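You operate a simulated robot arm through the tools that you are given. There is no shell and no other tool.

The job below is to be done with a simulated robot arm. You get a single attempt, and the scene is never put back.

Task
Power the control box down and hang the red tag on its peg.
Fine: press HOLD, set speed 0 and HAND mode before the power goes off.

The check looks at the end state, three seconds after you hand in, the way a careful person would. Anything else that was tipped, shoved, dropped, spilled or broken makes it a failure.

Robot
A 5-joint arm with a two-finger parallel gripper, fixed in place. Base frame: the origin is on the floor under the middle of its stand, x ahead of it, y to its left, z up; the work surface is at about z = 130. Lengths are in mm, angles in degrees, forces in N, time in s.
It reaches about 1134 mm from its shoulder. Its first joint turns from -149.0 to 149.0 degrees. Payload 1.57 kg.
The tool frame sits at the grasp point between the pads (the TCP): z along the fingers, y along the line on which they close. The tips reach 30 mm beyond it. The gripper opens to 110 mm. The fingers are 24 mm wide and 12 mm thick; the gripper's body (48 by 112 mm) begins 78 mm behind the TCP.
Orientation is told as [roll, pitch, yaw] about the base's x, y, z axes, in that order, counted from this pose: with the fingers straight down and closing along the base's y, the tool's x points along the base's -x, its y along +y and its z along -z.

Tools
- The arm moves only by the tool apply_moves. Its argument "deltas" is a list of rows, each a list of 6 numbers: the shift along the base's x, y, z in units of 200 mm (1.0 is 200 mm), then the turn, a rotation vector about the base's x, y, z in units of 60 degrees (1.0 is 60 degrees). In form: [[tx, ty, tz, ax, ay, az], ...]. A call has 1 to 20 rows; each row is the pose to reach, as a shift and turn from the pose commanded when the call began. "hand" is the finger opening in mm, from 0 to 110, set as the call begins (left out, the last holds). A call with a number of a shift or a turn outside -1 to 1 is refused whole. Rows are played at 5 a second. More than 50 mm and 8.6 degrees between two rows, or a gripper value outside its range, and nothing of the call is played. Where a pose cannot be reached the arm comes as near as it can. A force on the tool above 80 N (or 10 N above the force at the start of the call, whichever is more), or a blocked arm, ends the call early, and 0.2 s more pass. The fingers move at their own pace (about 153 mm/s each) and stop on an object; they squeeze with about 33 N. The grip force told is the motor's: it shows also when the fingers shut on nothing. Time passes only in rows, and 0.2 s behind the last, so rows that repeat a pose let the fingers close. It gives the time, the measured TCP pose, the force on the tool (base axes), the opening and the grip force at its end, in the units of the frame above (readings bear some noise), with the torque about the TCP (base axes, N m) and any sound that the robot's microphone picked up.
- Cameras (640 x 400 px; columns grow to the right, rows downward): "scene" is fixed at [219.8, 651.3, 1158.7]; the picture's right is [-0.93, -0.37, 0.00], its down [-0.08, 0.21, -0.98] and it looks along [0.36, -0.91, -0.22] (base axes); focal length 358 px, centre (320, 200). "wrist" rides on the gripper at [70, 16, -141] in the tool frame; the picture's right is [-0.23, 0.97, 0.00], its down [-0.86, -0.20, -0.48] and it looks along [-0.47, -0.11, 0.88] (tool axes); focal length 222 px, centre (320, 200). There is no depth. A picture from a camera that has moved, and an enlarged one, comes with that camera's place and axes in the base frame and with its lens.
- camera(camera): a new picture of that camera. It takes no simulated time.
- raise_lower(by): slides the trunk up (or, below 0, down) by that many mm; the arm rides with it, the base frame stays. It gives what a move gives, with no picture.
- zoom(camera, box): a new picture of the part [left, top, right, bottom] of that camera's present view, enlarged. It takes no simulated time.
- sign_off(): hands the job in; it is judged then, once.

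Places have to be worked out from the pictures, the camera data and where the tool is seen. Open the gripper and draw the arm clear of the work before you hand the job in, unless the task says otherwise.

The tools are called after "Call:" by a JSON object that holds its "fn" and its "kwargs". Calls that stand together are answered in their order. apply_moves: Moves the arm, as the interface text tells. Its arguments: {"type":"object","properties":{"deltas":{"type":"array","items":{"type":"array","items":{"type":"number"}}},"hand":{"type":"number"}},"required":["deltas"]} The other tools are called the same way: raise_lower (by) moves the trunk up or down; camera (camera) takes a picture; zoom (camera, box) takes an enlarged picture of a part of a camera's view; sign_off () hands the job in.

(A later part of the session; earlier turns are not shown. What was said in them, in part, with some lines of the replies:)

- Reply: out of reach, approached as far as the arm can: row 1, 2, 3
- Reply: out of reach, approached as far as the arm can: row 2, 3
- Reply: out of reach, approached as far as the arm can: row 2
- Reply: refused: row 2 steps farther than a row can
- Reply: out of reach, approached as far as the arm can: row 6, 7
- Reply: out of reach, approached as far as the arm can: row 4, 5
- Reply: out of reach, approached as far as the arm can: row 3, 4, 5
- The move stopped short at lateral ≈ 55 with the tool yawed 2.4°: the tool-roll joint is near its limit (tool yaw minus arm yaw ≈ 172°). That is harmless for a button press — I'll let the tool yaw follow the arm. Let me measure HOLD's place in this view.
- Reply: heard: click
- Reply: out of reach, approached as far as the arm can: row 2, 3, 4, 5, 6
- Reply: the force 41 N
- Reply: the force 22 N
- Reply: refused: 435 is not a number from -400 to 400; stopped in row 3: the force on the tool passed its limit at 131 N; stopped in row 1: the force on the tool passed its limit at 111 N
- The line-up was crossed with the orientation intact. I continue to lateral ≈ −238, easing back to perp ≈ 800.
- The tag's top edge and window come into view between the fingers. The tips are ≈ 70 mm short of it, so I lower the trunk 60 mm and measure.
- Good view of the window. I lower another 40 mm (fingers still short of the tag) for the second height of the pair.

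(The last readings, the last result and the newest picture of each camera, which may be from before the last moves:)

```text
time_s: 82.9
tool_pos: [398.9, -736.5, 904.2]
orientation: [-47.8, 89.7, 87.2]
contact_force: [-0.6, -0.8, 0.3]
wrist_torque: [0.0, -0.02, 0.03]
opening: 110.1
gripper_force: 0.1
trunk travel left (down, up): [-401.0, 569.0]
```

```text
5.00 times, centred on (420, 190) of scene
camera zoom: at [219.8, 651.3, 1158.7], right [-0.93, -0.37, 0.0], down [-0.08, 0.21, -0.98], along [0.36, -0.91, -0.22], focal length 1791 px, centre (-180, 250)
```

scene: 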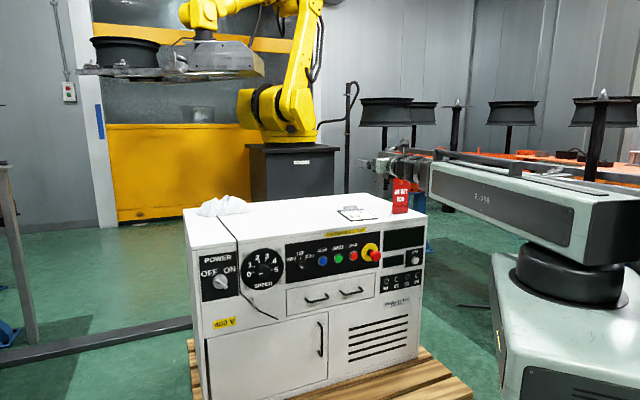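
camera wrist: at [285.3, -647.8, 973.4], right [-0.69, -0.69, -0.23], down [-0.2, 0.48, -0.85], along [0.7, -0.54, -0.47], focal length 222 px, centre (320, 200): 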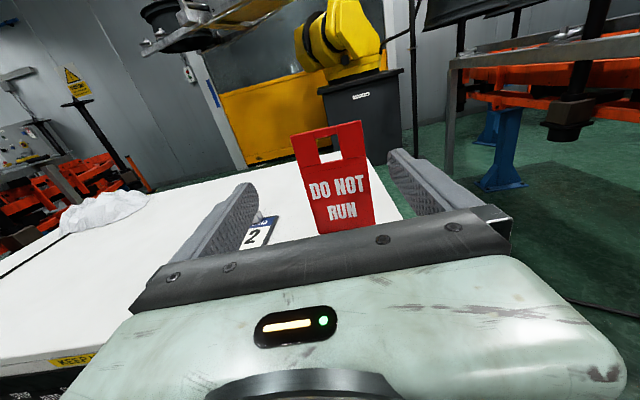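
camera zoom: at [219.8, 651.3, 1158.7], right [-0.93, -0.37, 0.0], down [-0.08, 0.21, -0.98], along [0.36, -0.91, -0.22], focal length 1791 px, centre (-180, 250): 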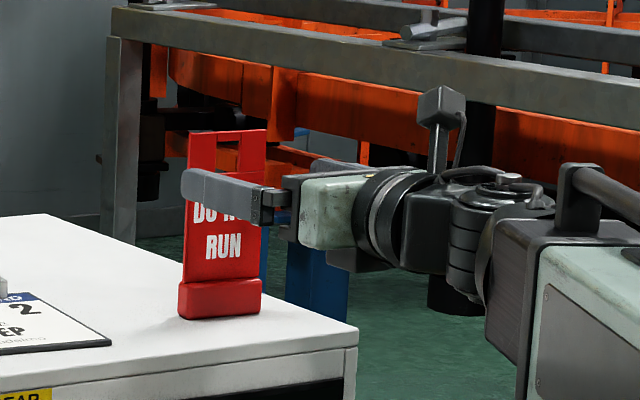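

Triangulated: tag's front face centre at (perp 877, lateral −250.8), turned ≈ −6.7° from the panel; width 69, top z ≈ 931, window z 899–924.5 (22 mm wide), base ≈ 779. I lower 23 mm to grip height z ≈ 880 (just below the window) and turn the tool to match the tag.

Call:
{"fn": "raise_lower", "kwargs": {"by": -23}}

Call:
{"fn": "apply_moves", "kwargs": {"deltas": [[-0.0161, -0.0161, 0, 0, 0, -0.0558], [-0.0322, -0.0322, 0, 0, 0, -0.1117]]}}

Call:
{"fn": "camera", "kwargs": {"camera": "wrist"}}

Call:
{"fn": "zoom", "kwargs": {"camera": "wrist", "box": [240, 90, 420, 205]}}

```text
time_s: 83.6
tool_pos: [398.9, -736.6, 881.8]
orientation: [-47.8, 89.7, 87.4]
contact_force: [0.2, -0.3, 0.5]
wrist_torque: [-0.01, 0.01, -0.04]
opening: 109.7
gripper_force: 0.1
trunk travel left (down, up): [-378.0, 592.0]
```

```text
time_s: 84.2
tool_pos: [392.6, -743.3, 882.0]
orientation: [-48.8, 89.7, 79.4]
contact_force: [-0.4, 0.0, -0.9]
wrist_torque: [0.0, -0.03, 0.0]
opening: 110.0
gripper_force: 0.1
trunk travel left (down, up): [-378.0, 592.0]
```

```text
taken
camera wrist: at [289.9, -641.5, 950.4], right [-0.76, -0.6, -0.23], down [-0.14, 0.5, -0.85], along [0.63, -0.62, -0.47], focal length 222 px, centre (320, 200)
```

wrist: 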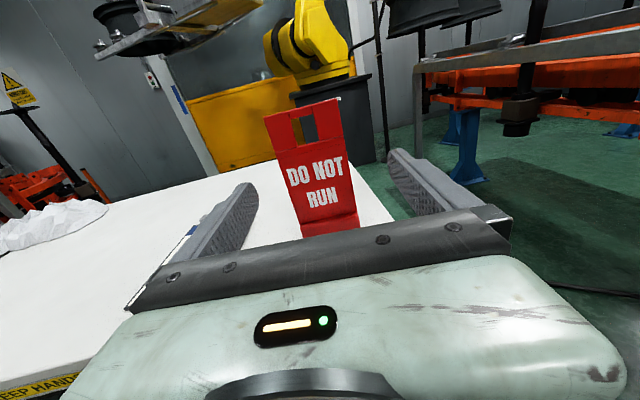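

```text
3.48 times, centred on (330, 148) of wrist
camera zoom: at [289.9, -641.5, 950.4], right [-0.76, -0.6, -0.23], down [-0.14, 0.5, -0.85], along [0.63, -0.62, -0.47], focal length 773 px, centre (285, 383)
```

zoom: 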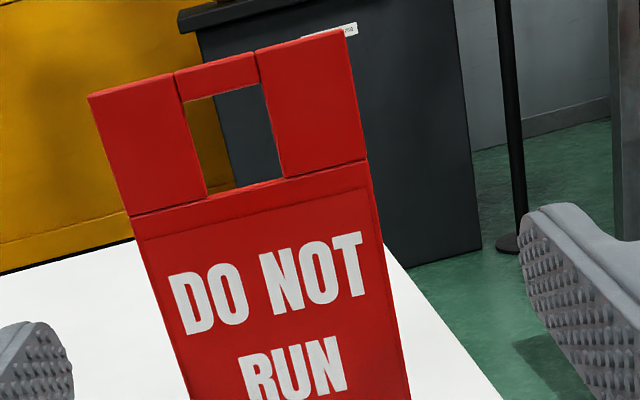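

The tag's corners agree with the earlier figures and the tool is centred on it. I advance 64 mm along the panel normal so the open fingers pass either side of the plate.

Call:
{"fn": "apply_moves", "kwargs": {"deltas": [[0.0566, -0.0566, 0, 0, 0, 0], [0.1131, -0.1131, 0, 0, 0, 0]]}}

Call:
{"fn": "camera", "kwargs": {"camera": "wrist"}}

Call:
{"fn": "zoom", "kwargs": {"camera": "wrist", "box": [220, 90, 440, 228]}}

Call:
{"fn": "zoom", "kwargs": {"camera": "scene", "box": [380, 150, 460, 230]}}

```text
time_s: 84.8
tool_pos: [413.9, -765.6, 881.1]
orientation: [-48.0, 89.7, 80.4]
contact_force: [-0.2, 0.3, 0.8]
wrist_torque: [0.0, 0.01, -0.01]
opening: 109.9
gripper_force: 0.0
trunk travel left (down, up): [-378.0, 592.0]
```

```text
taken
camera wrist: at [312.6, -664.6, 950.5], right [-0.76, -0.6, -0.23], down [-0.14, 0.5, -0.85], along [0.63, -0.62, -0.47], focal length 222 px, centre (320, 200)
```

wrist: 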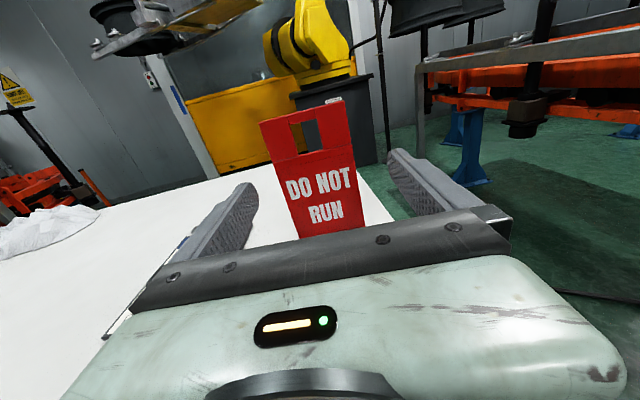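

```text
2.90 times, centred on (330, 159) of wrist
camera zoom: at [312.6, -664.6, 950.5], right [-0.76, -0.6, -0.23], down [-0.14, 0.5, -0.85], along [0.63, -0.62, -0.47], focal length 644 px, centre (291, 319)
```

zoom: 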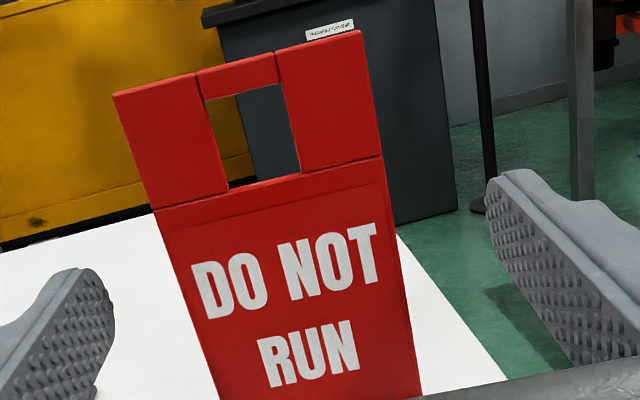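

```text
5.00 times, centred on (420, 190) of scene
camera zoom: at [219.8, 651.3, 1158.7], right [-0.93, -0.37, 0.0], down [-0.08, 0.21, -0.98], along [0.36, -0.91, -0.22], focal length 1791 px, centre (-180, 250)
```

zoom: 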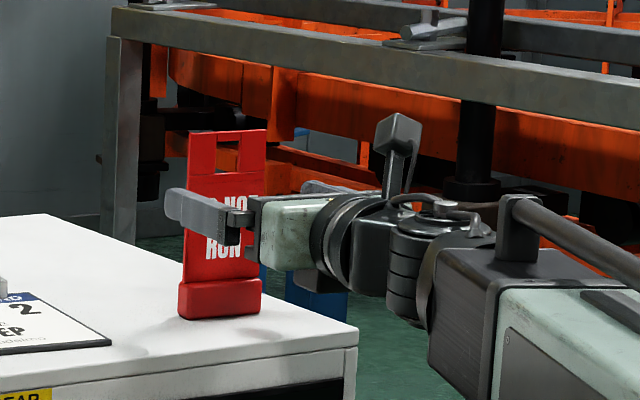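

That advanced only 32 mm (I halved the scale); the fingers are lined up on either side. I advance the remaining 32 mm.

Call:
{"fn": "apply_moves", "kwargs": {"deltas": [[0.0566, -0.0566, 0, 0, 0, 0], [0.1131, -0.1131, 0, 0, 0, 0]]}}

Call:
{"fn": "camera", "kwargs": {"camera": "wrist"}}

Call:
{"fn": "zoom", "kwargs": {"camera": "wrist", "box": [220, 90, 440, 228]}}

Call:
{"fn": "zoom", "kwargs": {"camera": "scene", "box": [380, 150, 460, 230]}}

```text
time_s: 85.4
tool_pos: [437.1, -789.1, 882.7]
orientation: [-49.8, 89.7, 78.6]
contact_force: [-0.4, 0.1, 0.6]
wrist_torque: [0.02, 0.0, -0.01]
opening: 109.9
gripper_force: 0.1
trunk travel left (down, up): [-378.0, 592.0]
```

```text
taken
camera wrist: at [335.0, -687.3, 950.5], right [-0.76, -0.6, -0.23], down [-0.14, 0.5, -0.85], along [0.63, -0.62, -0.47], focal length 222 px, centre (320, 200)
```

wrist: 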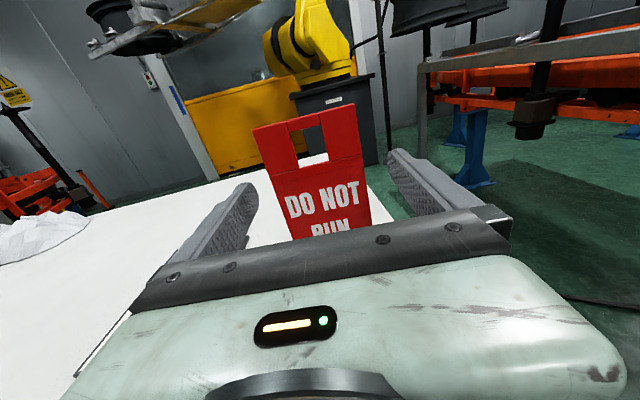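

```text
2.90 times, centred on (330, 159) of wrist
camera zoom: at [335.0, -687.3, 950.5], right [-0.76, -0.6, -0.23], down [-0.14, 0.5, -0.85], along [0.63, -0.62, -0.47], focal length 644 px, centre (291, 319)
```

zoom: 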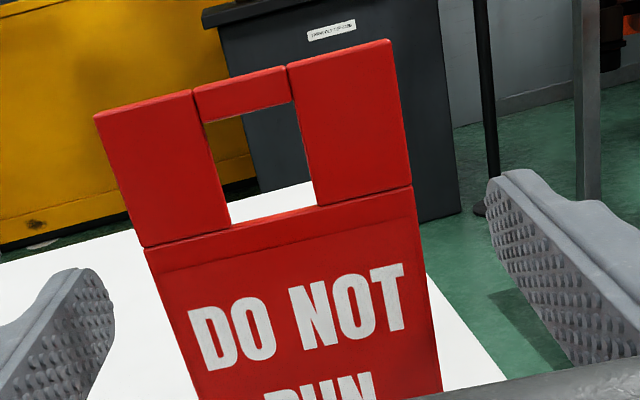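

```text
5.00 times, centred on (420, 190) of scene
camera zoom: at [219.8, 651.3, 1158.7], right [-0.93, -0.37, 0.0], down [-0.08, 0.21, -0.98], along [0.36, -0.91, -0.22], focal length 1791 px, centre (-180, 250)
```

zoom: 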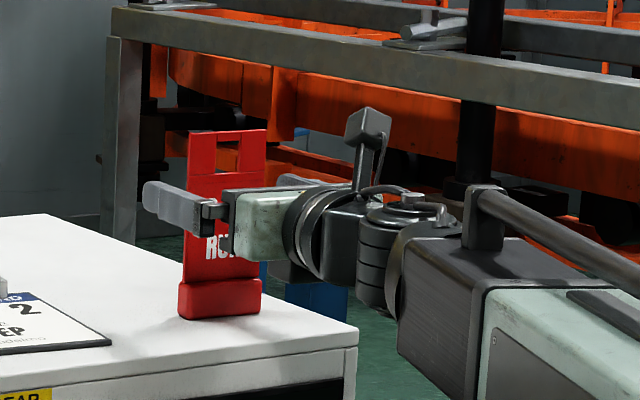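

The plate now stands 12 mm ahead of the TCP, centred between the pads. I close in two stages: first to 74 mm, then onto the edges.

Call:
{"fn": "apply_moves", "kwargs": {"deltas": [[0, 0, 0, 0, 0, 0], [0, 0, 0, 0, 0, 0]], "hand": 74}}

Call:
{"fn": "zoom", "kwargs": {"camera": "wrist", "box": [220, 90, 440, 228]}}

```text
time_s: 86.0
tool_pos: [437.1, -788.1, 882.7]
orientation: [-49.2, 89.7, 79.2]
contact_force: [-0.7, 0.2, -0.4]
wrist_torque: [0.0, 0.02, 0.0]
opening: 73.8
gripper_force: 0.2
trunk travel left (down, up): [-378.0, 592.0]
```

```text
2.90 times, centred on (330, 159) of wrist
camera zoom: at [334.9, -687.1, 950.4], right [-0.76, -0.6, -0.23], down [-0.14, 0.5, -0.85], along [0.63, -0.62, -0.47], focal length 644 px, centre (291, 319)
```

zoom: 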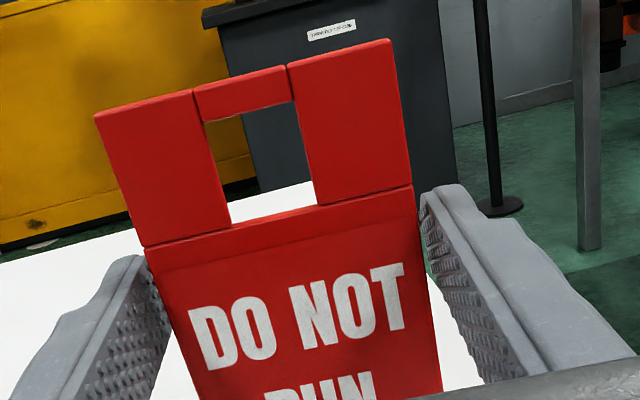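

Both pads are close to the edges with even gaps. I close onto the tag.

Call:
{"fn": "apply_moves", "kwargs": {"deltas": [[0, 0, 0, 0, 0, 0], [0, 0, 0, 0, 0, 0], [0, 0, 0, 0, 0, 0]], "hand": 40}}

Call:
{"fn": "zoom", "kwargs": {"camera": "wrist", "box": [220, 90, 440, 228]}}

Call:
{"fn": "zoom", "kwargs": {"camera": "scene", "box": [380, 150, 460, 230]}}

```text
time_s: 86.8
tool_pos: [437.9, -788.1, 882.4]
orientation: [-48.5, 89.7, 79.7]
contact_force: [1.1, 0.6, 0.0]
wrist_torque: [-0.06, 0.02, 0.03]
opening: 69.0
gripper_force: 32.5
trunk travel left (down, up): [-378.0, 592.0]
```

```text
2.90 times, centred on (330, 159) of wrist
camera zoom: at [334.9, -687.1, 950.4], right [-0.76, -0.6, -0.23], down [-0.14, 0.5, -0.85], along [0.63, -0.62, -0.47], focal length 644 px, centre (291, 319)
```

zoom: 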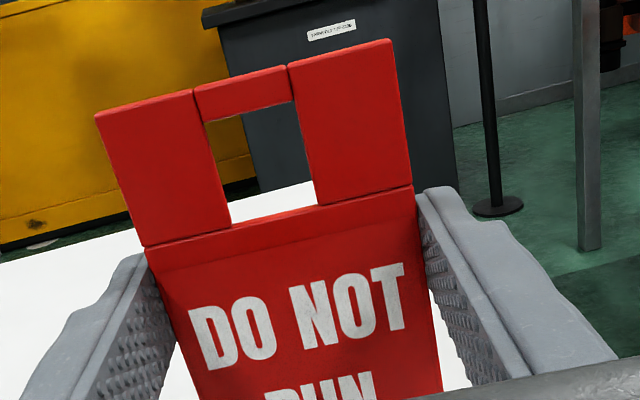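

```text
5.00 times, centred on (420, 190) of scene
camera zoom: at [219.8, 651.3, 1158.7], right [-0.93, -0.37, 0.0], down [-0.08, 0.21, -0.98], along [0.36, -0.91, -0.22], focal length 1791 px, centre (-180, 250)
```

zoom: 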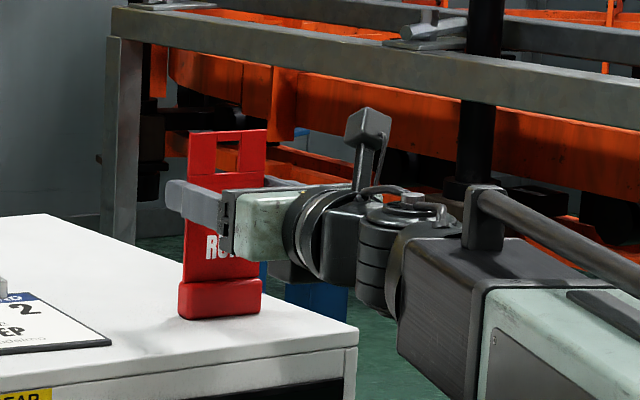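

Gripped at 69.0 mm with 33 N and no side load. I lift 30 mm first to see whether the tag comes up cleanly.

Call:
{"fn": "raise_lower", "kwargs": {"by": 30}}

Call:
{"fn": "zoom", "kwargs": {"camera": "wrist", "box": [220, 90, 440, 228]}}

Call:
{"fn": "zoom", "kwargs": {"camera": "scene", "box": [380, 150, 460, 230]}}

```text
time_s: 87.5
tool_pos: [436.7, -788.9, 911.2]
orientation: [-48.5, 89.7, 80.0]
contact_force: [0.4, 0.6, -1.2]
wrist_torque: [0.01, 0.04, 0.0]
opening: 69.1
gripper_force: 32.9
trunk travel left (down, up): [-408.0, 562.0]
```

```text
2.90 times, centred on (330, 159) of wrist
camera zoom: at [335.0, -687.2, 980.4], right [-0.76, -0.6, -0.23], down [-0.14, 0.5, -0.85], along [0.63, -0.62, -0.47], focal length 644 px, centre (291, 319)
```

zoom: 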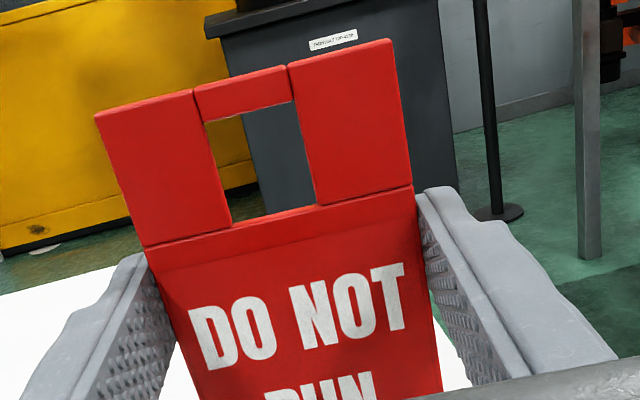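

```text
5.00 times, centred on (420, 190) of scene
camera zoom: at [219.8, 651.3, 1158.7], right [-0.93, -0.37, 0.0], down [-0.08, 0.21, -0.98], along [0.36, -0.91, -0.22], focal length 1791 px, centre (-180, 250)
```

zoom: 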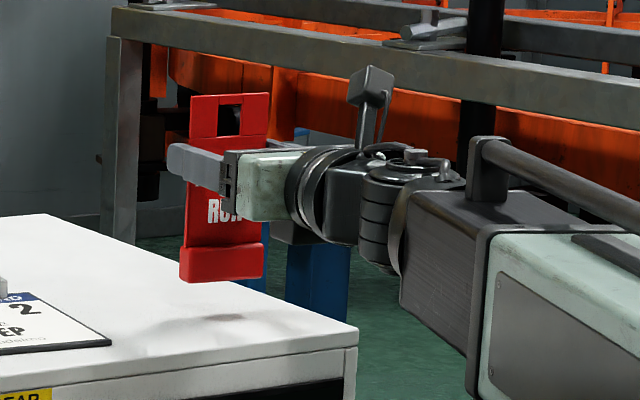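

The tag came up without slipping. I raise another 70 mm for clearance over the box.

Call:
{"fn": "raise_lower", "kwargs": {"by": 70}}

```text
time_s: 88.6
tool_pos: [437.9, -789.1, 981.9]
orientation: [-48.2, 89.7, 80.1]
contact_force: [-0.1, 0.1, -0.1]
wrist_torque: [0.01, 0.04, -0.04]
opening: 69.0
gripper_force: 32.5
trunk travel left (down, up): [-478.0, 492.0]
```

Height z ≈ 982, tag bottom ≈ 880. I carry it left in gentle rows, turning the heading back square to the panel.

Call:
{"fn": "apply_moves", "kwargs": {"deltas": [[0.0884, 0.1591, 0, 0, 0, 0.0279], [0.1838, 0.3111, 0, 0, 0, 0.0558], [0.2828, 0.4596, 0, 0, 0, 0.0838], [0.3854, 0.6046, 0, 0, 0, 0.1117], [0.4914, 0.746, 0, 0, 0, 0.1117], [0.6046, 0.8803, 0, 0, 0, 0.1117]]}}

```text
time_s: 90.0
tool_pos: [558.1, -613.4, 982.3]
orientation: [-47.4, 89.7, 87.7]
contact_force: [0.6, 0.0, -1.1]
wrist_torque: [0.03, 0.01, 0.03]
opening: 69.2
gripper_force: 32.6
trunk travel left (down, up): [-478.0, 492.0]
```

On track (perp 828, lateral −39), grip steady. I continue across.

Call:
{"fn": "apply_moves", "kwargs": {"deltas": [[0.1237, 0.1237, 0, 0, 0, 0], [0.244, 0.251, 0, 0, 0, 0], [0.3606, 0.3818, 0, 0, 0, 0], [0.4631, 0.5268, 0, 0, 0, 0], [0.5657, 0.7071, 0, 0, 0, 0]]}}

Call:
{"fn": "camera", "kwargs": {"camera": "wrist"}}

```text
time_s: 91.2
tool_pos: [672.0, -470.9, 981.6]
orientation: [-53.5, 89.6, 81.4]
contact_force: [0.8, 0.6, -0.8]
wrist_torque: [0.0, 0.01, 0.01]
opening: 69.1
gripper_force: 32.7
trunk travel left (down, up): [-478.0, 492.0]
```

```text
taken
camera wrist: at [559.1, -381.7, 1050.4], right [-0.69, -0.69, -0.23], down [-0.2, 0.48, -0.85], along [0.7, -0.54, -0.47], focal length 222 px, centre (320, 200)
```

wrist: 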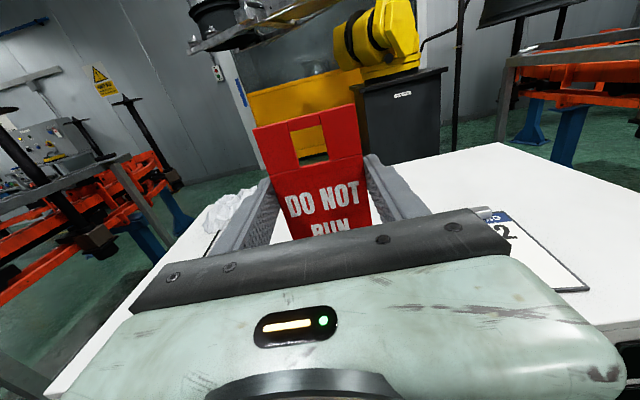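

The tag is steady in the fingers and the heading is square. I continue left and back off from the box.

Call:
{"fn": "apply_moves", "kwargs": {"deltas": [[0.0884, 0.1591, 0, 0, 0, 0], [0.152, 0.3076, 0, 0, 0, 0], [0.2227, 0.4844, 0, 0, 0, 0], [0.2758, 0.6435, 0, 0, 0, 0], [0.3217, 0.8096, 0, 0, 0, 0]]}}

```text
time_s: 92.4
tool_pos: [734.2, -309.7, 981.7]
orientation: [-49.5, 89.6, 85.7]
contact_force: [0.0, 0.1, -2.4]
wrist_torque: [-0.01, -0.01, -0.01]
opening: 69.4
gripper_force: 32.5
trunk travel left (down, up): [-478.0, 492.0]
```

At (perp 738, lateral 300). I make the last sideways leg to the peg's lateral position, backing to perp ≈ 670.

Call:
{"fn": "apply_moves", "kwargs": {"deltas": [[0.0354, 0.1414, 0, 0, 0, 0], [0.0636, 0.2899, 0, 0, 0, 0], [0.0813, 0.4278, 0, 0, 0, 0], [0.0972, 0.571, 0, 0, 0, 0]]}}

Call:
{"fn": "camera", "kwargs": {"camera": "wrist"}}

Call:
{"fn": "camera", "kwargs": {"camera": "scene"}}

```text
time_s: 93.4
tool_pos: [754.3, -194.7, 980.9]
orientation: [-49.5, 89.6, 85.5]
contact_force: [-0.6, 0.2, -0.9]
wrist_torque: [0.03, -0.01, 0.02]
opening: 69.1
gripper_force: 33.1
trunk travel left (down, up): [-478.0, 492.0]
```

```text
taken
camera wrist: at [641.5, -106.4, 1050.4], right [-0.69, -0.69, -0.23], down [-0.2, 0.48, -0.85], along [0.7, -0.54, -0.47], focal length 222 px, centre (320, 200)
```

wrist: 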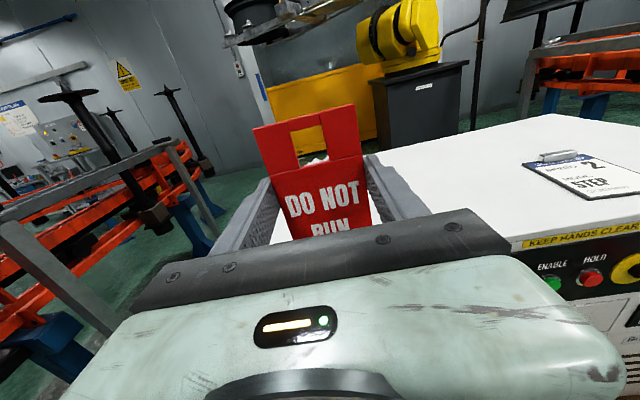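

```text
taken
```

scene: 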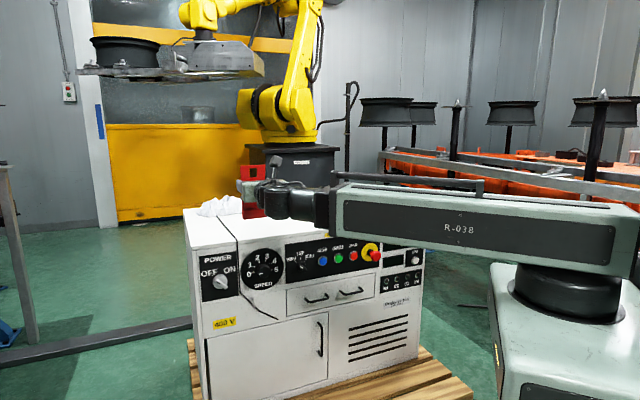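

TCP is at (perp 670, lateral 394.4), tag square to the panel, everything ≥ 30 mm clear of the peg in depth. I lower the trunk 300 mm.

Call:
{"fn": "raise_lower", "kwargs": {"by": -300}}

Call:
{"fn": "camera", "kwargs": {"camera": "wrist"}}

Call:
{"fn": "camera", "kwargs": {"camera": "scene"}}

```text
time_s: 96.4
tool_pos: [754.8, -195.9, 682.9]
orientation: [-48.8, 89.7, 86.3]
contact_force: [0.1, -1.2, -0.7]
wrist_torque: [0.0, 0.0, 0.02]
opening: 69.1
gripper_force: 33.6
trunk travel left (down, up): [-178.0, 792.0]
```

```text
taken
camera wrist: at [641.5, -106.6, 750.4], right [-0.69, -0.69, -0.23], down [-0.2, 0.48, -0.85], along [0.7, -0.54, -0.47], focal length 222 px, centre (320, 200)
```

wrist: 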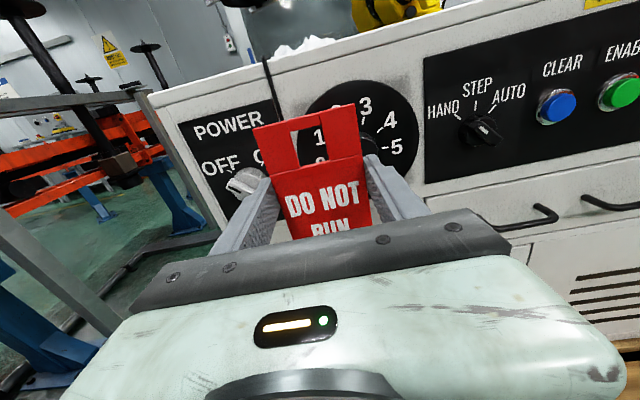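

```text
taken
```

scene: 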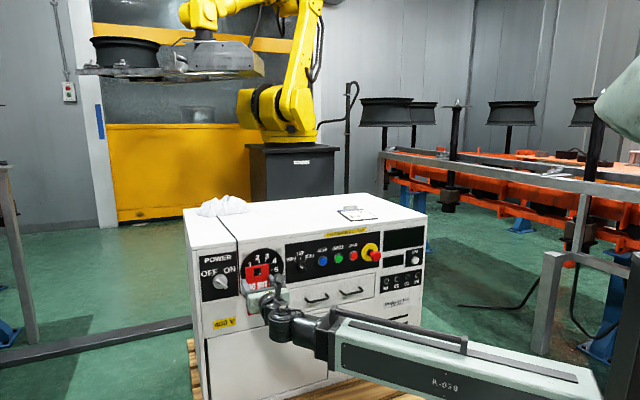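

Clear. I lower a further 139 mm so the window's centre comes to the peg-tip height (z ≈ 573), the plate still ≈ 45 mm in front of the peg's tip.

Call:
{"fn": "raise_lower", "kwargs": {"by": -139}}

Call:
{"fn": "camera", "kwargs": {"camera": "wrist"}}

Call:
{"fn": "zoom", "kwargs": {"camera": "wrist", "box": [230, 80, 390, 180]}}

Call:
{"fn": "zoom", "kwargs": {"camera": "scene", "box": [210, 260, 310, 330]}}

```text
time_s: 98.1
tool_pos: [754.2, -195.6, 542.7]
orientation: [-49.0, 89.7, 86.2]
contact_force: [0.5, -0.3, -1.1]
wrist_torque: [-0.01, 0.03, 0.01]
opening: 69.2
gripper_force: 33.5
trunk travel left (down, up): [-39.0, 931.0]
```

```text
taken
camera wrist: at [641.5, -106.6, 611.4], right [-0.69, -0.69, -0.23], down [-0.2, 0.48, -0.85], along [0.7, -0.54, -0.47], focal length 222 px, centre (320, 200)
```

wrist: 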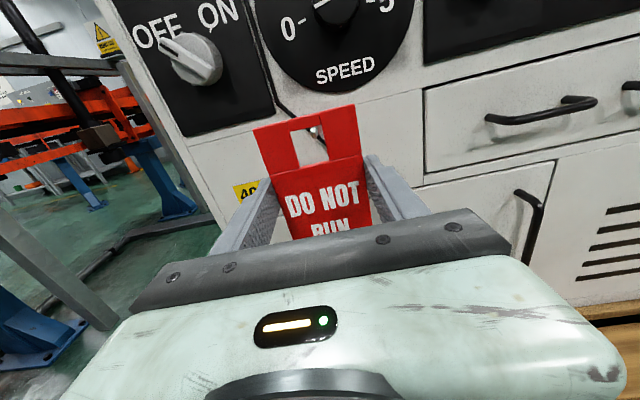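

```text
4.00 times, centred on (310, 130) of wrist
camera zoom: at [641.5, -106.6, 611.4], right [-0.69, -0.69, -0.23], down [-0.2, 0.48, -0.85], along [0.7, -0.54, -0.47], focal length 888 px, centre (360, 480)
```

zoom: 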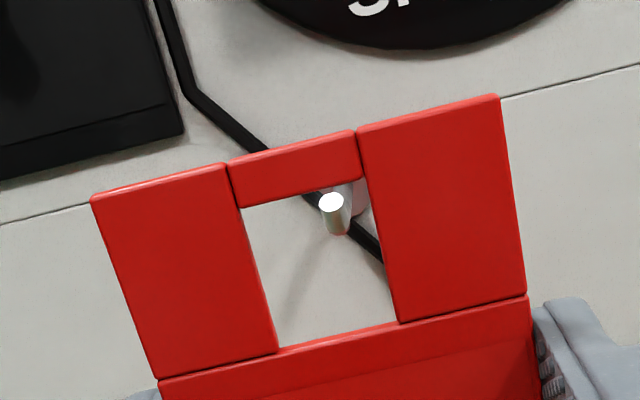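

```text
5.71 times, centred on (260, 295) of scene
camera zoom: at [219.8, 651.3, 1158.7], right [-0.93, -0.37, 0.0], down [-0.08, 0.21, -0.98], along [0.36, -0.91, -0.22], focal length 2047 px, centre (663, -343)
```

zoom: 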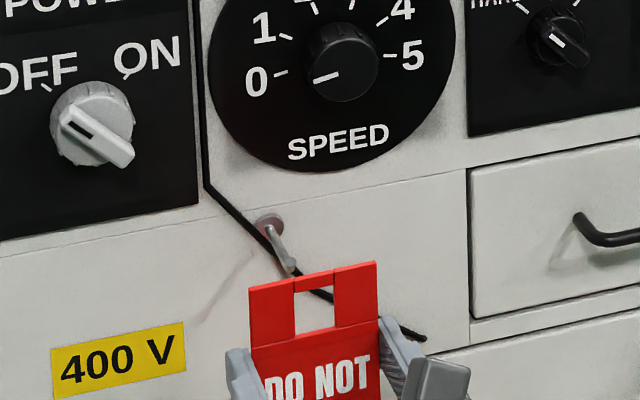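

In this view the peg tip (≈ 393.9, 572.3) sits at the centre of the window (394.5, 572.2) — well aligned with ≈ 8 mm to spare each side. I advance 40 mm and recheck before threading.

Call:
{"fn": "apply_moves", "kwargs": {"deltas": [[0.0707, -0.0707, 0, 0, 0, 0], [0.1414, -0.1414, 0, 0, 0, 0]]}}

Call:
{"fn": "zoom", "kwargs": {"camera": "wrist", "box": [230, 80, 390, 180]}}

Call:
{"fn": "zoom", "kwargs": {"camera": "scene", "box": [210, 260, 310, 330]}}

```text
time_s: 98.7
tool_pos: [781.9, -223.7, 542.8]
orientation: [-49.7, 89.7, 85.4]
contact_force: [-0.2, 0.2, -1.8]
wrist_torque: [0.05, -0.01, 0.0]
opening: 68.9
gripper_force: 33.4
trunk travel left (down, up): [-39.0, 931.0]
```

```text
4.00 times, centred on (310, 130) of wrist
camera zoom: at [669.5, -134.8, 611.4], right [-0.69, -0.69, -0.23], down [-0.2, 0.48, -0.85], along [0.7, -0.54, -0.47], focal length 888 px, centre (360, 480)
```

zoom: 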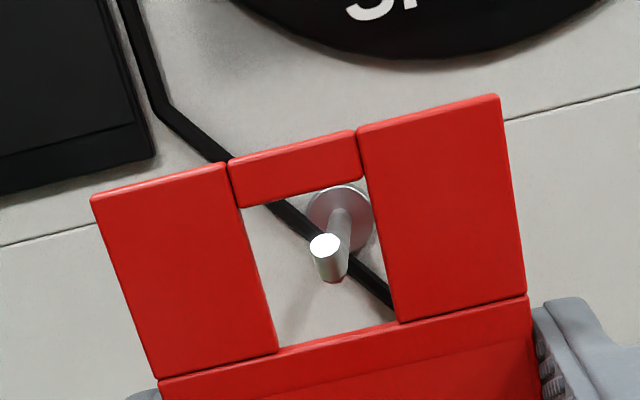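

```text
5.71 times, centred on (260, 295) of scene
camera zoom: at [219.8, 651.3, 1158.7], right [-0.93, -0.37, 0.0], down [-0.08, 0.21, -0.98], along [0.36, -0.91, -0.22], focal length 2047 px, centre (663, -343)
```

zoom: 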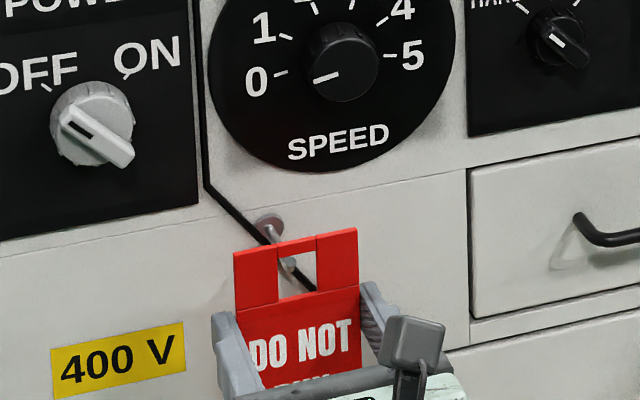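

The peg tip is entering centrally. I advance another 40 mm in small rows, threading the window over the peg.

Call:
{"fn": "apply_moves", "kwargs": {"deltas": [[0.0354, -0.0354, 0, 0, 0, 0], [0.0707, -0.0707, 0, 0, 0, 0], [0.1061, -0.1061, 0, 0, 0, 0], [0.1414, -0.1414, 0, 0, 0, 0]]}}

Call:
{"fn": "zoom", "kwargs": {"camera": "wrist", "box": [230, 80, 390, 180]}}

Call:
{"fn": "zoom", "kwargs": {"camera": "scene", "box": [210, 260, 310, 330]}}

```text
time_s: 99.7
tool_pos: [811.1, -250.8, 543.1]
orientation: [-52.5, 89.7, 82.6]
contact_force: [0.0, -0.7, -0.9]
wrist_torque: [0.03, 0.01, 0.05]
opening: 69.3
gripper_force: 33.0
trunk travel left (down, up): [-39.0, 931.0]
```

```text
4.00 times, centred on (310, 130) of wrist
camera zoom: at [698.4, -163.4, 611.4], right [-0.69, -0.69, -0.23], down [-0.2, 0.48, -0.85], along [0.7, -0.54, -0.47], focal length 888 px, centre (360, 480)
```

zoom: 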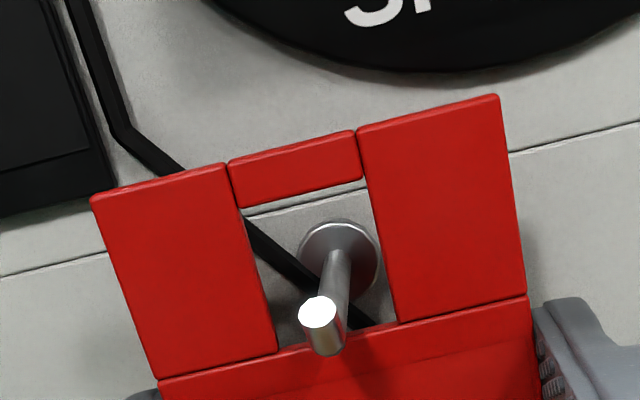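

```text
5.71 times, centred on (260, 295) of scene
camera zoom: at [219.8, 651.3, 1158.7], right [-0.93, -0.37, 0.0], down [-0.08, 0.21, -0.98], along [0.36, -0.91, -0.22], focal length 2047 px, centre (663, -343)
```

zoom: 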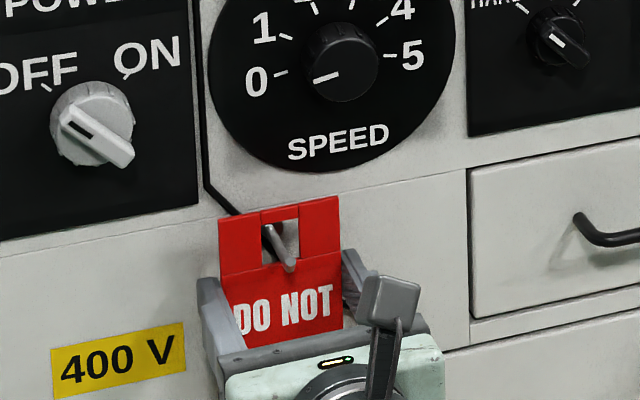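

The peg is fully through the window with no contact force. I now lower the trunk 10 mm, to bring the window's top edge down near the peg (about 13 mm away).

Call:
{"fn": "raise_lower", "kwargs": {"by": -10}}

Call:
{"fn": "zoom", "kwargs": {"camera": "wrist", "box": [230, 80, 390, 180]}}

Call:
{"fn": "zoom", "kwargs": {"camera": "scene", "box": [230, 275, 290, 320]}}

```text
time_s: 100.3
tool_pos: [811.1, -252.1, 531.9]
orientation: [-52.0, 89.8, 83.0]
contact_force: [0.2, -0.3, -1.4]
wrist_torque: [-0.01, 0.03, -0.03]
opening: 68.8
gripper_force: 32.9
trunk travel left (down, up): [-29.0, 941.0]
```

```text
4.00 times, centred on (310, 130) of wrist
camera zoom: at [698.2, -163.4, 601.3], right [-0.69, -0.69, -0.23], down [-0.2, 0.48, -0.85], along [0.7, -0.54, -0.47], focal length 888 px, centre (360, 480)
```

zoom: 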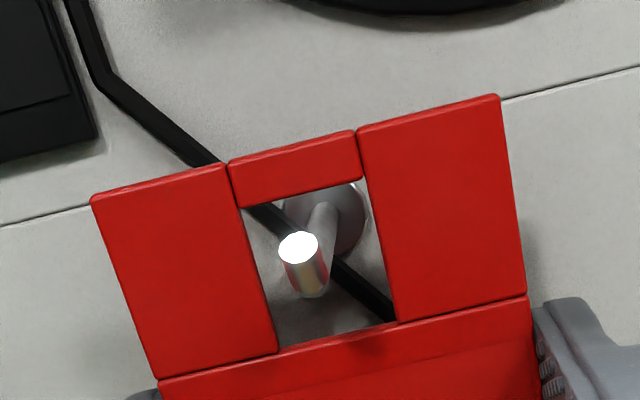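

```text
8.89 times, centred on (260, 298) of scene
camera zoom: at [219.8, 651.3, 1158.7], right [-0.93, -0.37, 0.0], down [-0.08, 0.21, -0.98], along [0.36, -0.91, -0.22], focal length 3185 px, centre (853, -667)
```

zoom: 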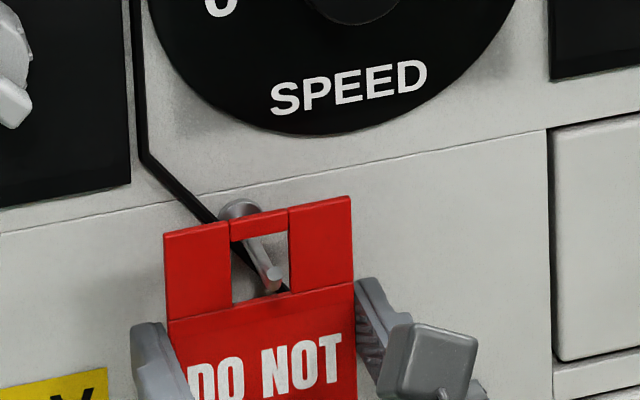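

The rod is close under the top bar. I lower in small steps, watching the force.

Call:
{"fn": "raise_lower", "kwargs": {"by": -2}}

```text
time_s: 100.8
tool_pos: [812.3, -253.0, 530.2]
orientation: [-52.2, 89.7, 83.0]
contact_force: [0.3, -0.2, -0.7]
wrist_torque: [-0.01, 0.06, 0.01]
opening: 69.0
gripper_force: 32.4
trunk travel left (down, up): [-27.0, 943.0]
```

Call:
{"fn": "raise_lower", "kwargs": {"by": -1.5}}

Call:
{"fn": "zoom", "kwargs": {"camera": "wrist", "box": [230, 80, 390, 180]}}

```text
time_s: 101.3
tool_pos: [812.8, -252.5, 530.3]
orientation: [-52.0, 89.7, 83.0]
contact_force: [-0.6, 0.0, -0.3]
wrist_torque: [-0.04, 0.01, 0.01]
opening: 69.2
gripper_force: 33.0
trunk travel left (down, up): [-25.0, 945.0]
```

```text
4.00 times, centred on (310, 130) of wrist
camera zoom: at [698.2, -163.4, 597.9], right [-0.69, -0.69, -0.23], down [-0.2, 0.48, -0.85], along [0.7, -0.54, -0.47], focal length 888 px, centre (360, 480)
```

zoom: 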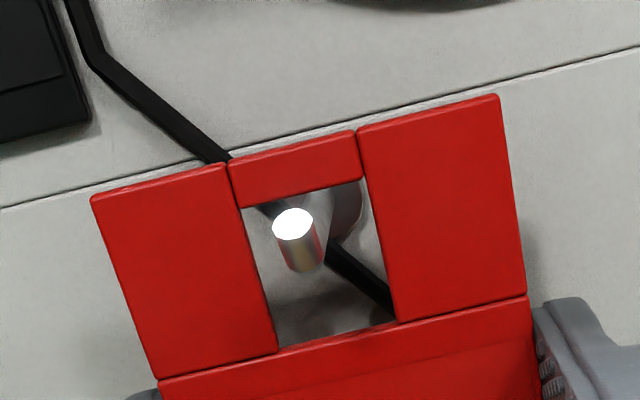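

No firm contact yet; the gap is small. I lower another 1.5 mm.

Call:
{"fn": "raise_lower", "kwargs": {"by": -1.5}}

```text
time_s: 101.8
tool_pos: [811.5, -253.8, 527.2]
orientation: [-52.1, 89.6, 83.0]
contact_force: [-0.1, 0.0, -1.1]
wrist_torque: [0.05, 0.01, -0.01]
opening: 69.2
gripper_force: 32.9
trunk travel left (down, up): [-24.0, 946.0]
```

Call:
{"fn": "raise_lower", "kwargs": {"by": -1.5}}

Call:
{"fn": "zoom", "kwargs": {"camera": "wrist", "box": [230, 80, 390, 180]}}

Call:
{"fn": "zoom", "kwargs": {"camera": "scene", "box": [230, 275, 290, 320]}}

```text
time_s: 102.3
tool_pos: [811.4, -252.7, 524.9]
orientation: [-52.1, 89.6, 83.1]
contact_force: [-0.2, 0.2, -1.4]
wrist_torque: [0.02, -0.02, 0.0]
opening: 69.0
gripper_force: 33.7
trunk travel left (down, up): [-22.0, 948.0]
```

```text
4.00 times, centred on (310, 130) of wrist
camera zoom: at [698.2, -163.4, 594.9], right [-0.69, -0.69, -0.23], down [-0.2, 0.48, -0.85], along [0.7, -0.54, -0.47], focal length 888 px, centre (360, 480)
```

zoom: 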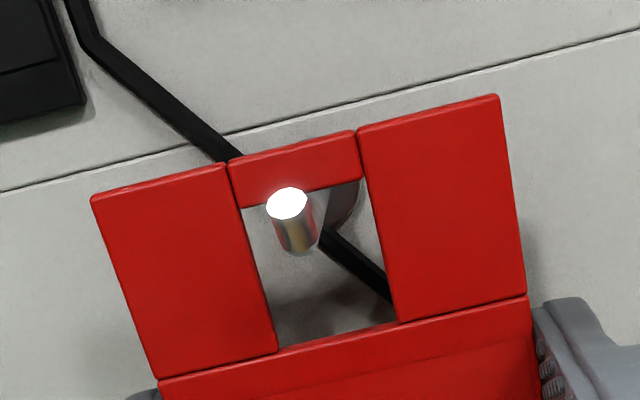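

```text
8.89 times, centred on (260, 298) of scene
camera zoom: at [219.8, 651.3, 1158.7], right [-0.93, -0.37, 0.0], down [-0.08, 0.21, -0.98], along [0.36, -0.91, -0.22], focal length 3185 px, centre (853, -667)
```

zoom: 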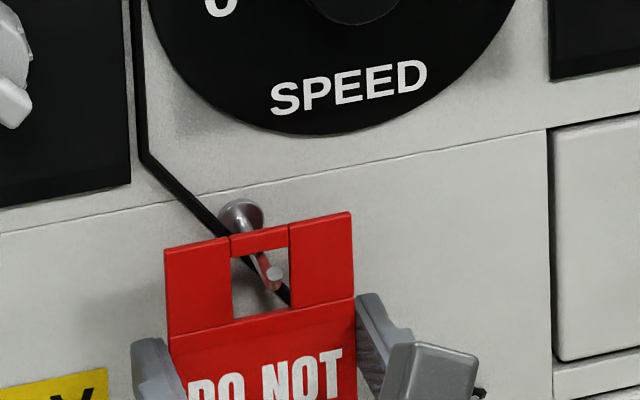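

Still no contact force; the bar is just above the rod. I lower in further small steps.

Call:
{"fn": "raise_lower", "kwargs": {"by": -1.5}}

```text
time_s: 102.8
tool_pos: [812.7, -252.5, 525.3]
orientation: [-63.0, 89.7, 72.1]
contact_force: [3.5, -2.4, 9.8]
wrist_torque: [-0.04, 0.06, 0.06]
opening: 69.1
gripper_force: 33.4
trunk travel left (down, up): [-21.0, 949.0]
```

Contact: +10 N up — the tag now bears on the peg. I open the fingers gently to 78 mm and look.

Call:
{"fn": "apply_moves", "kwargs": {"deltas": [[0, 0, 0, 0, 0, 0], [0, 0, 0, 0, 0, 0], [0, 0, 0, 0, 0, 0], [0, 0, 0, 0, 0, 0]], "hand": 78}}

Call:
{"fn": "camera", "kwargs": {"camera": "wrist"}}

Call:
{"fn": "zoom", "kwargs": {"camera": "wrist", "box": [230, 80, 390, 180]}}

Call:
{"fn": "zoom", "kwargs": {"camera": "scene", "box": [220, 275, 300, 335]}}

```text
time_s: 103.8
tool_pos: [812.3, -251.8, 524.8]
orientation: [-53.0, 89.7, 81.9]
contact_force: [0.9, 0.4, -0.8]
wrist_torque: [-0.02, -0.02, 0.0]
opening: 78.1
gripper_force: 0.1
trunk travel left (down, up): [-21.0, 949.0]
```

```text
taken
camera wrist: at [698.2, -163.4, 593.5], right [-0.69, -0.69, -0.23], down [-0.2, 0.48, -0.85], along [0.7, -0.54, -0.47], focal length 222 px, centre (320, 200)
```

wrist: 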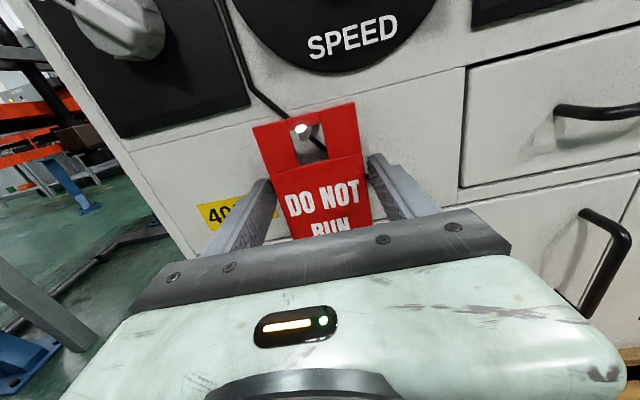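

```text
4.00 times, centred on (310, 130) of wrist
camera zoom: at [698.2, -163.4, 593.5], right [-0.69, -0.69, -0.23], down [-0.2, 0.48, -0.85], along [0.7, -0.54, -0.47], focal length 888 px, centre (360, 480)
```

zoom: 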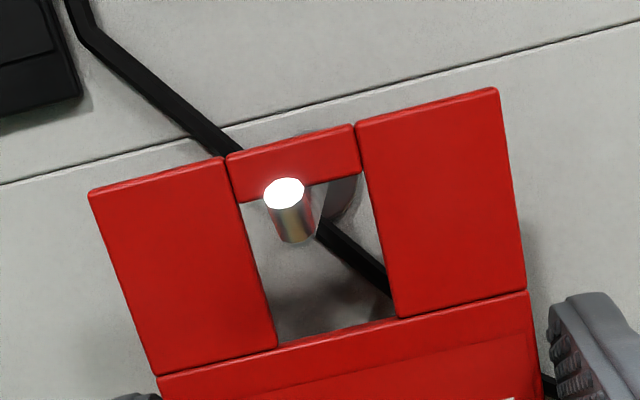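

```text
6.67 times, centred on (260, 305) of scene
camera zoom: at [219.8, 651.3, 1158.7], right [-0.93, -0.37, 0.0], down [-0.08, 0.21, -0.98], along [0.36, -0.91, -0.22], focal length 2388 px, centre (720, -500)
```

zoom: 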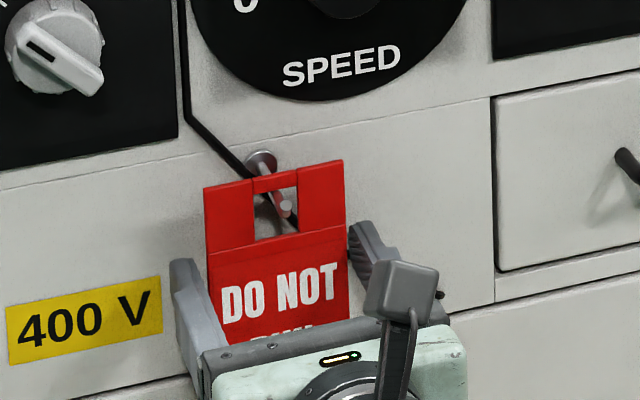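

The tag hangs by its window on the peg, clear of the fingers, with no force on the tool. I open to 98 mm.

Call:
{"fn": "apply_moves", "kwargs": {"deltas": [[0, 0, 0, 0, 0, 0], [0, 0, 0, 0, 0, 0], [0, 0, 0, 0, 0, 0]], "hand": 98}}

Call:
{"fn": "zoom", "kwargs": {"camera": "wrist", "box": [220, 80, 440, 218]}}

```text
time_s: 104.6
tool_pos: [810.8, -251.4, 524.5]
orientation: [-53.0, 89.7, 82.0]
contact_force: [0.1, -0.9, -0.7]
wrist_torque: [0.02, 0.03, -0.03]
opening: 98.2
gripper_force: 0.0
trunk travel left (down, up): [-21.0, 949.0]
```

```text
2.90 times, centred on (330, 149) of wrist
camera zoom: at [698.2, -163.4, 593.5], right [-0.69, -0.69, -0.23], down [-0.2, 0.48, -0.85], along [0.7, -0.54, -0.47], focal length 644 px, centre (291, 348)
```

zoom: 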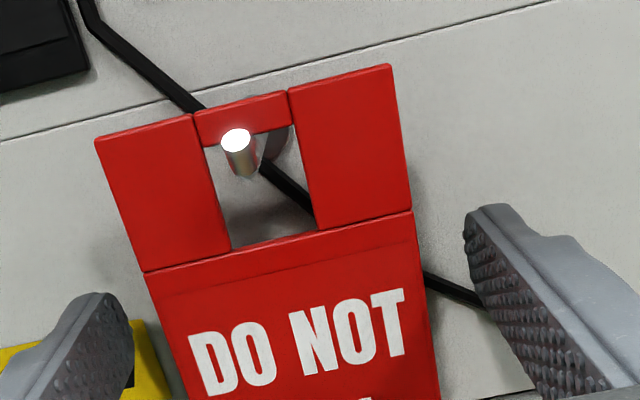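

The tag stays put. I back straight out 80 mm along the panel normal.

Call:
{"fn": "apply_moves", "kwargs": {"deltas": [[-0.0707, 0.0707, 0, 0, 0, 0], [-0.1414, 0.1414, 0, 0, 0, 0], [-0.2121, 0.2121, 0, 0, 0, 0], [-0.2828, 0.2828, 0, 0, 0, 0]]}}

Call:
{"fn": "camera", "kwargs": {"camera": "wrist"}}

Call:
{"fn": "zoom", "kwargs": {"camera": "scene", "box": [200, 255, 300, 335]}}

```text
time_s: 105.6
tool_pos: [754.7, -195.8, 525.4]
orientation: [-53.3, 89.7, 81.9]
contact_force: [-0.8, 0.4, 0.2]
wrist_torque: [0.04, -0.01, 0.03]
opening: 98.1
gripper_force: 0.0
trunk travel left (down, up): [-21.0, 949.0]
```

```text
taken
camera wrist: at [641.4, -106.8, 593.5], right [-0.69, -0.69, -0.23], down [-0.2, 0.48, -0.85], along [0.7, -0.54, -0.47], focal length 222 px, centre (320, 200)
```

wrist: 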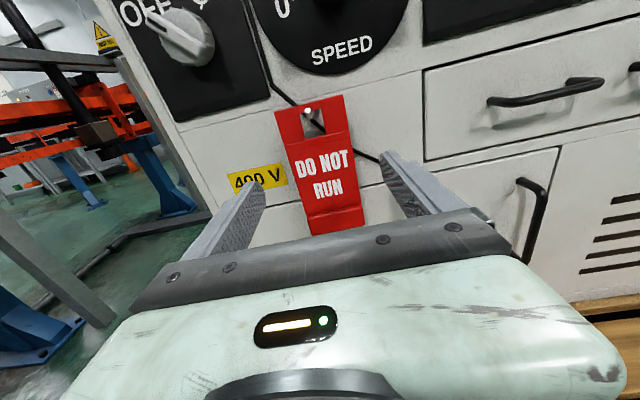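

```text
5.00 times, centred on (250, 295) of scene
camera zoom: at [219.8, 651.3, 1158.7], right [-0.93, -0.37, 0.0], down [-0.08, 0.21, -0.98], along [0.36, -0.91, -0.22], focal length 1791 px, centre (670, -275)
```

zoom: 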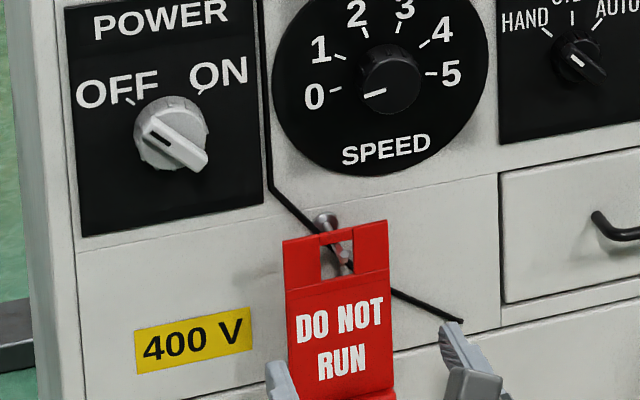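

The tag hangs securely with POWER OFF, SPEED 0, MODE HAND visible. The tips are ≈ 55 mm in front of the tag, so I raise the trunk 400 mm to draw the arm clear.

Call:
{"fn": "raise_lower", "kwargs": {"by": 400}}

Call:
{"fn": "camera", "kwargs": {"camera": "scene"}}

```text
time_s: 109.5
tool_pos: [755.7, -196.2, 923.7]
orientation: [-53.0, 89.7, 82.0]
contact_force: [0.1, 0.5, 0.0]
wrist_torque: [0.03, 0.02, -0.04]
opening: 98.2
gripper_force: 0.1
trunk travel left (down, up): [-421.0, 549.0]
```

```text
taken
```

scene: 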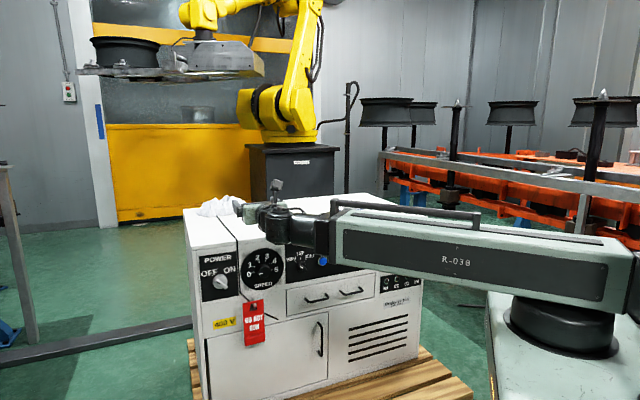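

The arm is above the panel. I raise 180 mm more and then swing it to the left, away from the box.

Call:
{"fn": "raise_lower", "kwargs": {"by": 180}}

Call:
{"fn": "apply_moves", "kwargs": {"deltas": [[0.1, 0.18, 0, 0, 0, 0], [0.2, 0.36, 0, 0, 0, 0], [0.3, 0.54, 0, 0, 0, 0], [0.4, 0.72, 0, 0, 0, 0]]}}

Call:
{"fn": "camera", "kwargs": {"camera": "scene"}}

Call:
{"fn": "zoom", "kwargs": {"camera": "scene", "box": [180, 230, 320, 350]}}

Call:
{"fn": "zoom", "kwargs": {"camera": "scene", "box": [280, 190, 440, 310]}}

Call:
{"fn": "zoom", "kwargs": {"camera": "scene", "box": [220, 280, 280, 350]}}

```text
time_s: 111.5
tool_pos: [756.1, -196.4, 1104.7]
orientation: [-52.7, 89.7, 82.3]
contact_force: [-0.2, 0.2, 0.2]
wrist_torque: [0.0, 0.0, -0.03]
opening: 98.2
gripper_force: 0.0
trunk travel left (down, up): [-601.0, 369.0]
```

```text
time_s: 112.5
tool_pos: [835.7, -51.6, 1105.1]
orientation: [-71.8, 89.8, 63.3]
contact_force: [0.7, -0.4, -0.2]
wrist_torque: [0.0, 0.0, 0.03]
opening: 97.9
gripper_force: 0.0
trunk travel left (down, up): [-601.0, 369.0]
```

```text
taken
```

scene: 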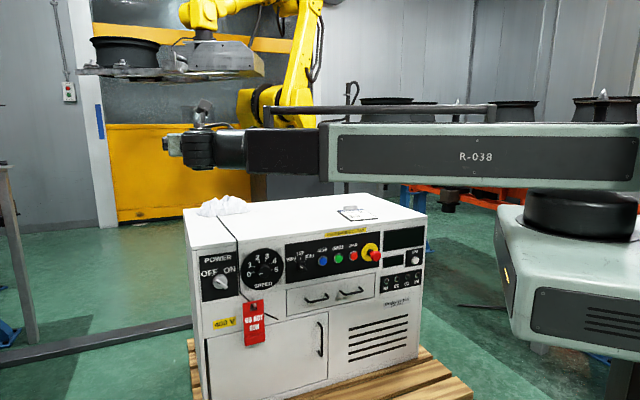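

```text
3.33 times, centred on (250, 290) of scene
camera zoom: at [219.8, 651.3, 1158.7], right [-0.93, -0.37, 0.0], down [-0.08, 0.21, -0.98], along [0.36, -0.91, -0.22], focal length 1194 px, centre (553, -100)
```

zoom: 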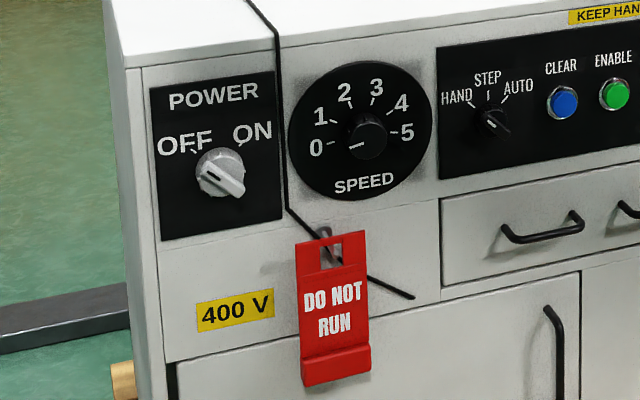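

```text
3.33 times, centred on (360, 250) of scene
camera zoom: at [219.8, 651.3, 1158.7], right [-0.93, -0.37, 0.0], down [-0.08, 0.21, -0.98], along [0.36, -0.91, -0.22], focal length 1194 px, centre (187, 33)
```

zoom: 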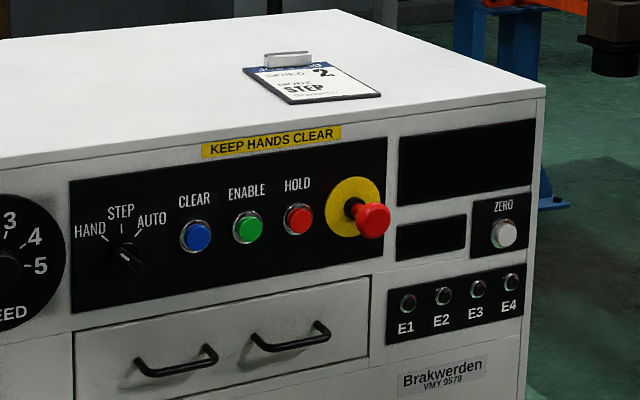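

```text
5.71 times, centred on (250, 315) of scene
camera zoom: at [219.8, 651.3, 1158.7], right [-0.93, -0.37, 0.0], down [-0.08, 0.21, -0.98], along [0.36, -0.91, -0.22], focal length 2047 px, centre (720, -457)
```

zoom: 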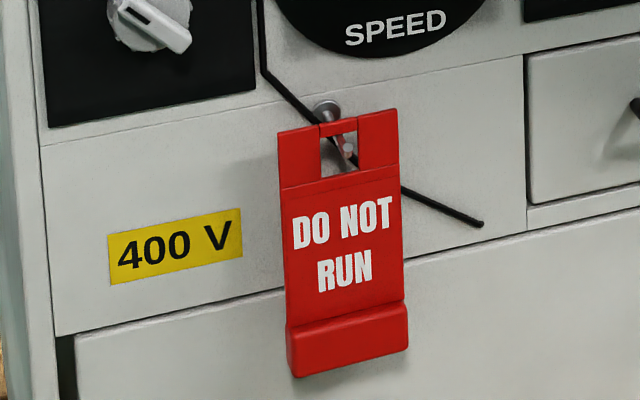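

Everything checks out: POWER is OFF with the display dark, SPEED is at 0, MODE is at HAND, and the tag hangs on its peg. The card, rag, cable and E-stop look unchanged, and the gripper is open and clear of the box. I hand the job in.

Call:
{"fn": "sign_off", "kwargs": {}}

```text
The job is handed in.
```

The control box is powered down and the red DO NOT RUN tag is hanging on its peg. I've handed the job in but haven't seen the check's result.

I did the steps in the order you asked:
1. **HOLD:** I pressed it; it clicked, its lamp lit and the display later read HELD.
2. **SPEED:** I turned the knob down to 0, and the display showed 0 m/min.
3. **MODE:** I turned the knob from AUTO through STEP to HAND, and the display showed HAND.
4. **POWER:** I turned it to OFF last, and the display and lamps went dark.
5. **Tag:** I lifted it off the top of the box, hung it on the peg by its window, opened the gripper and moved the arm clear.

**Contact with the peg:** one move went wrong. A trunk raise was refused because it was over the 400 mm limit. The sideways moves I had sent with it ran anyway at the low height. The left finger pushed against the peg twice, peaking at about 131 N and 111 N, before the force limit stopped it.

I backed off and compared the pictures with the earlier ones. The peg, cable, knobs, job card, tag and box had not visibly moved, and the peg measured within about 2 mm of where it was before.
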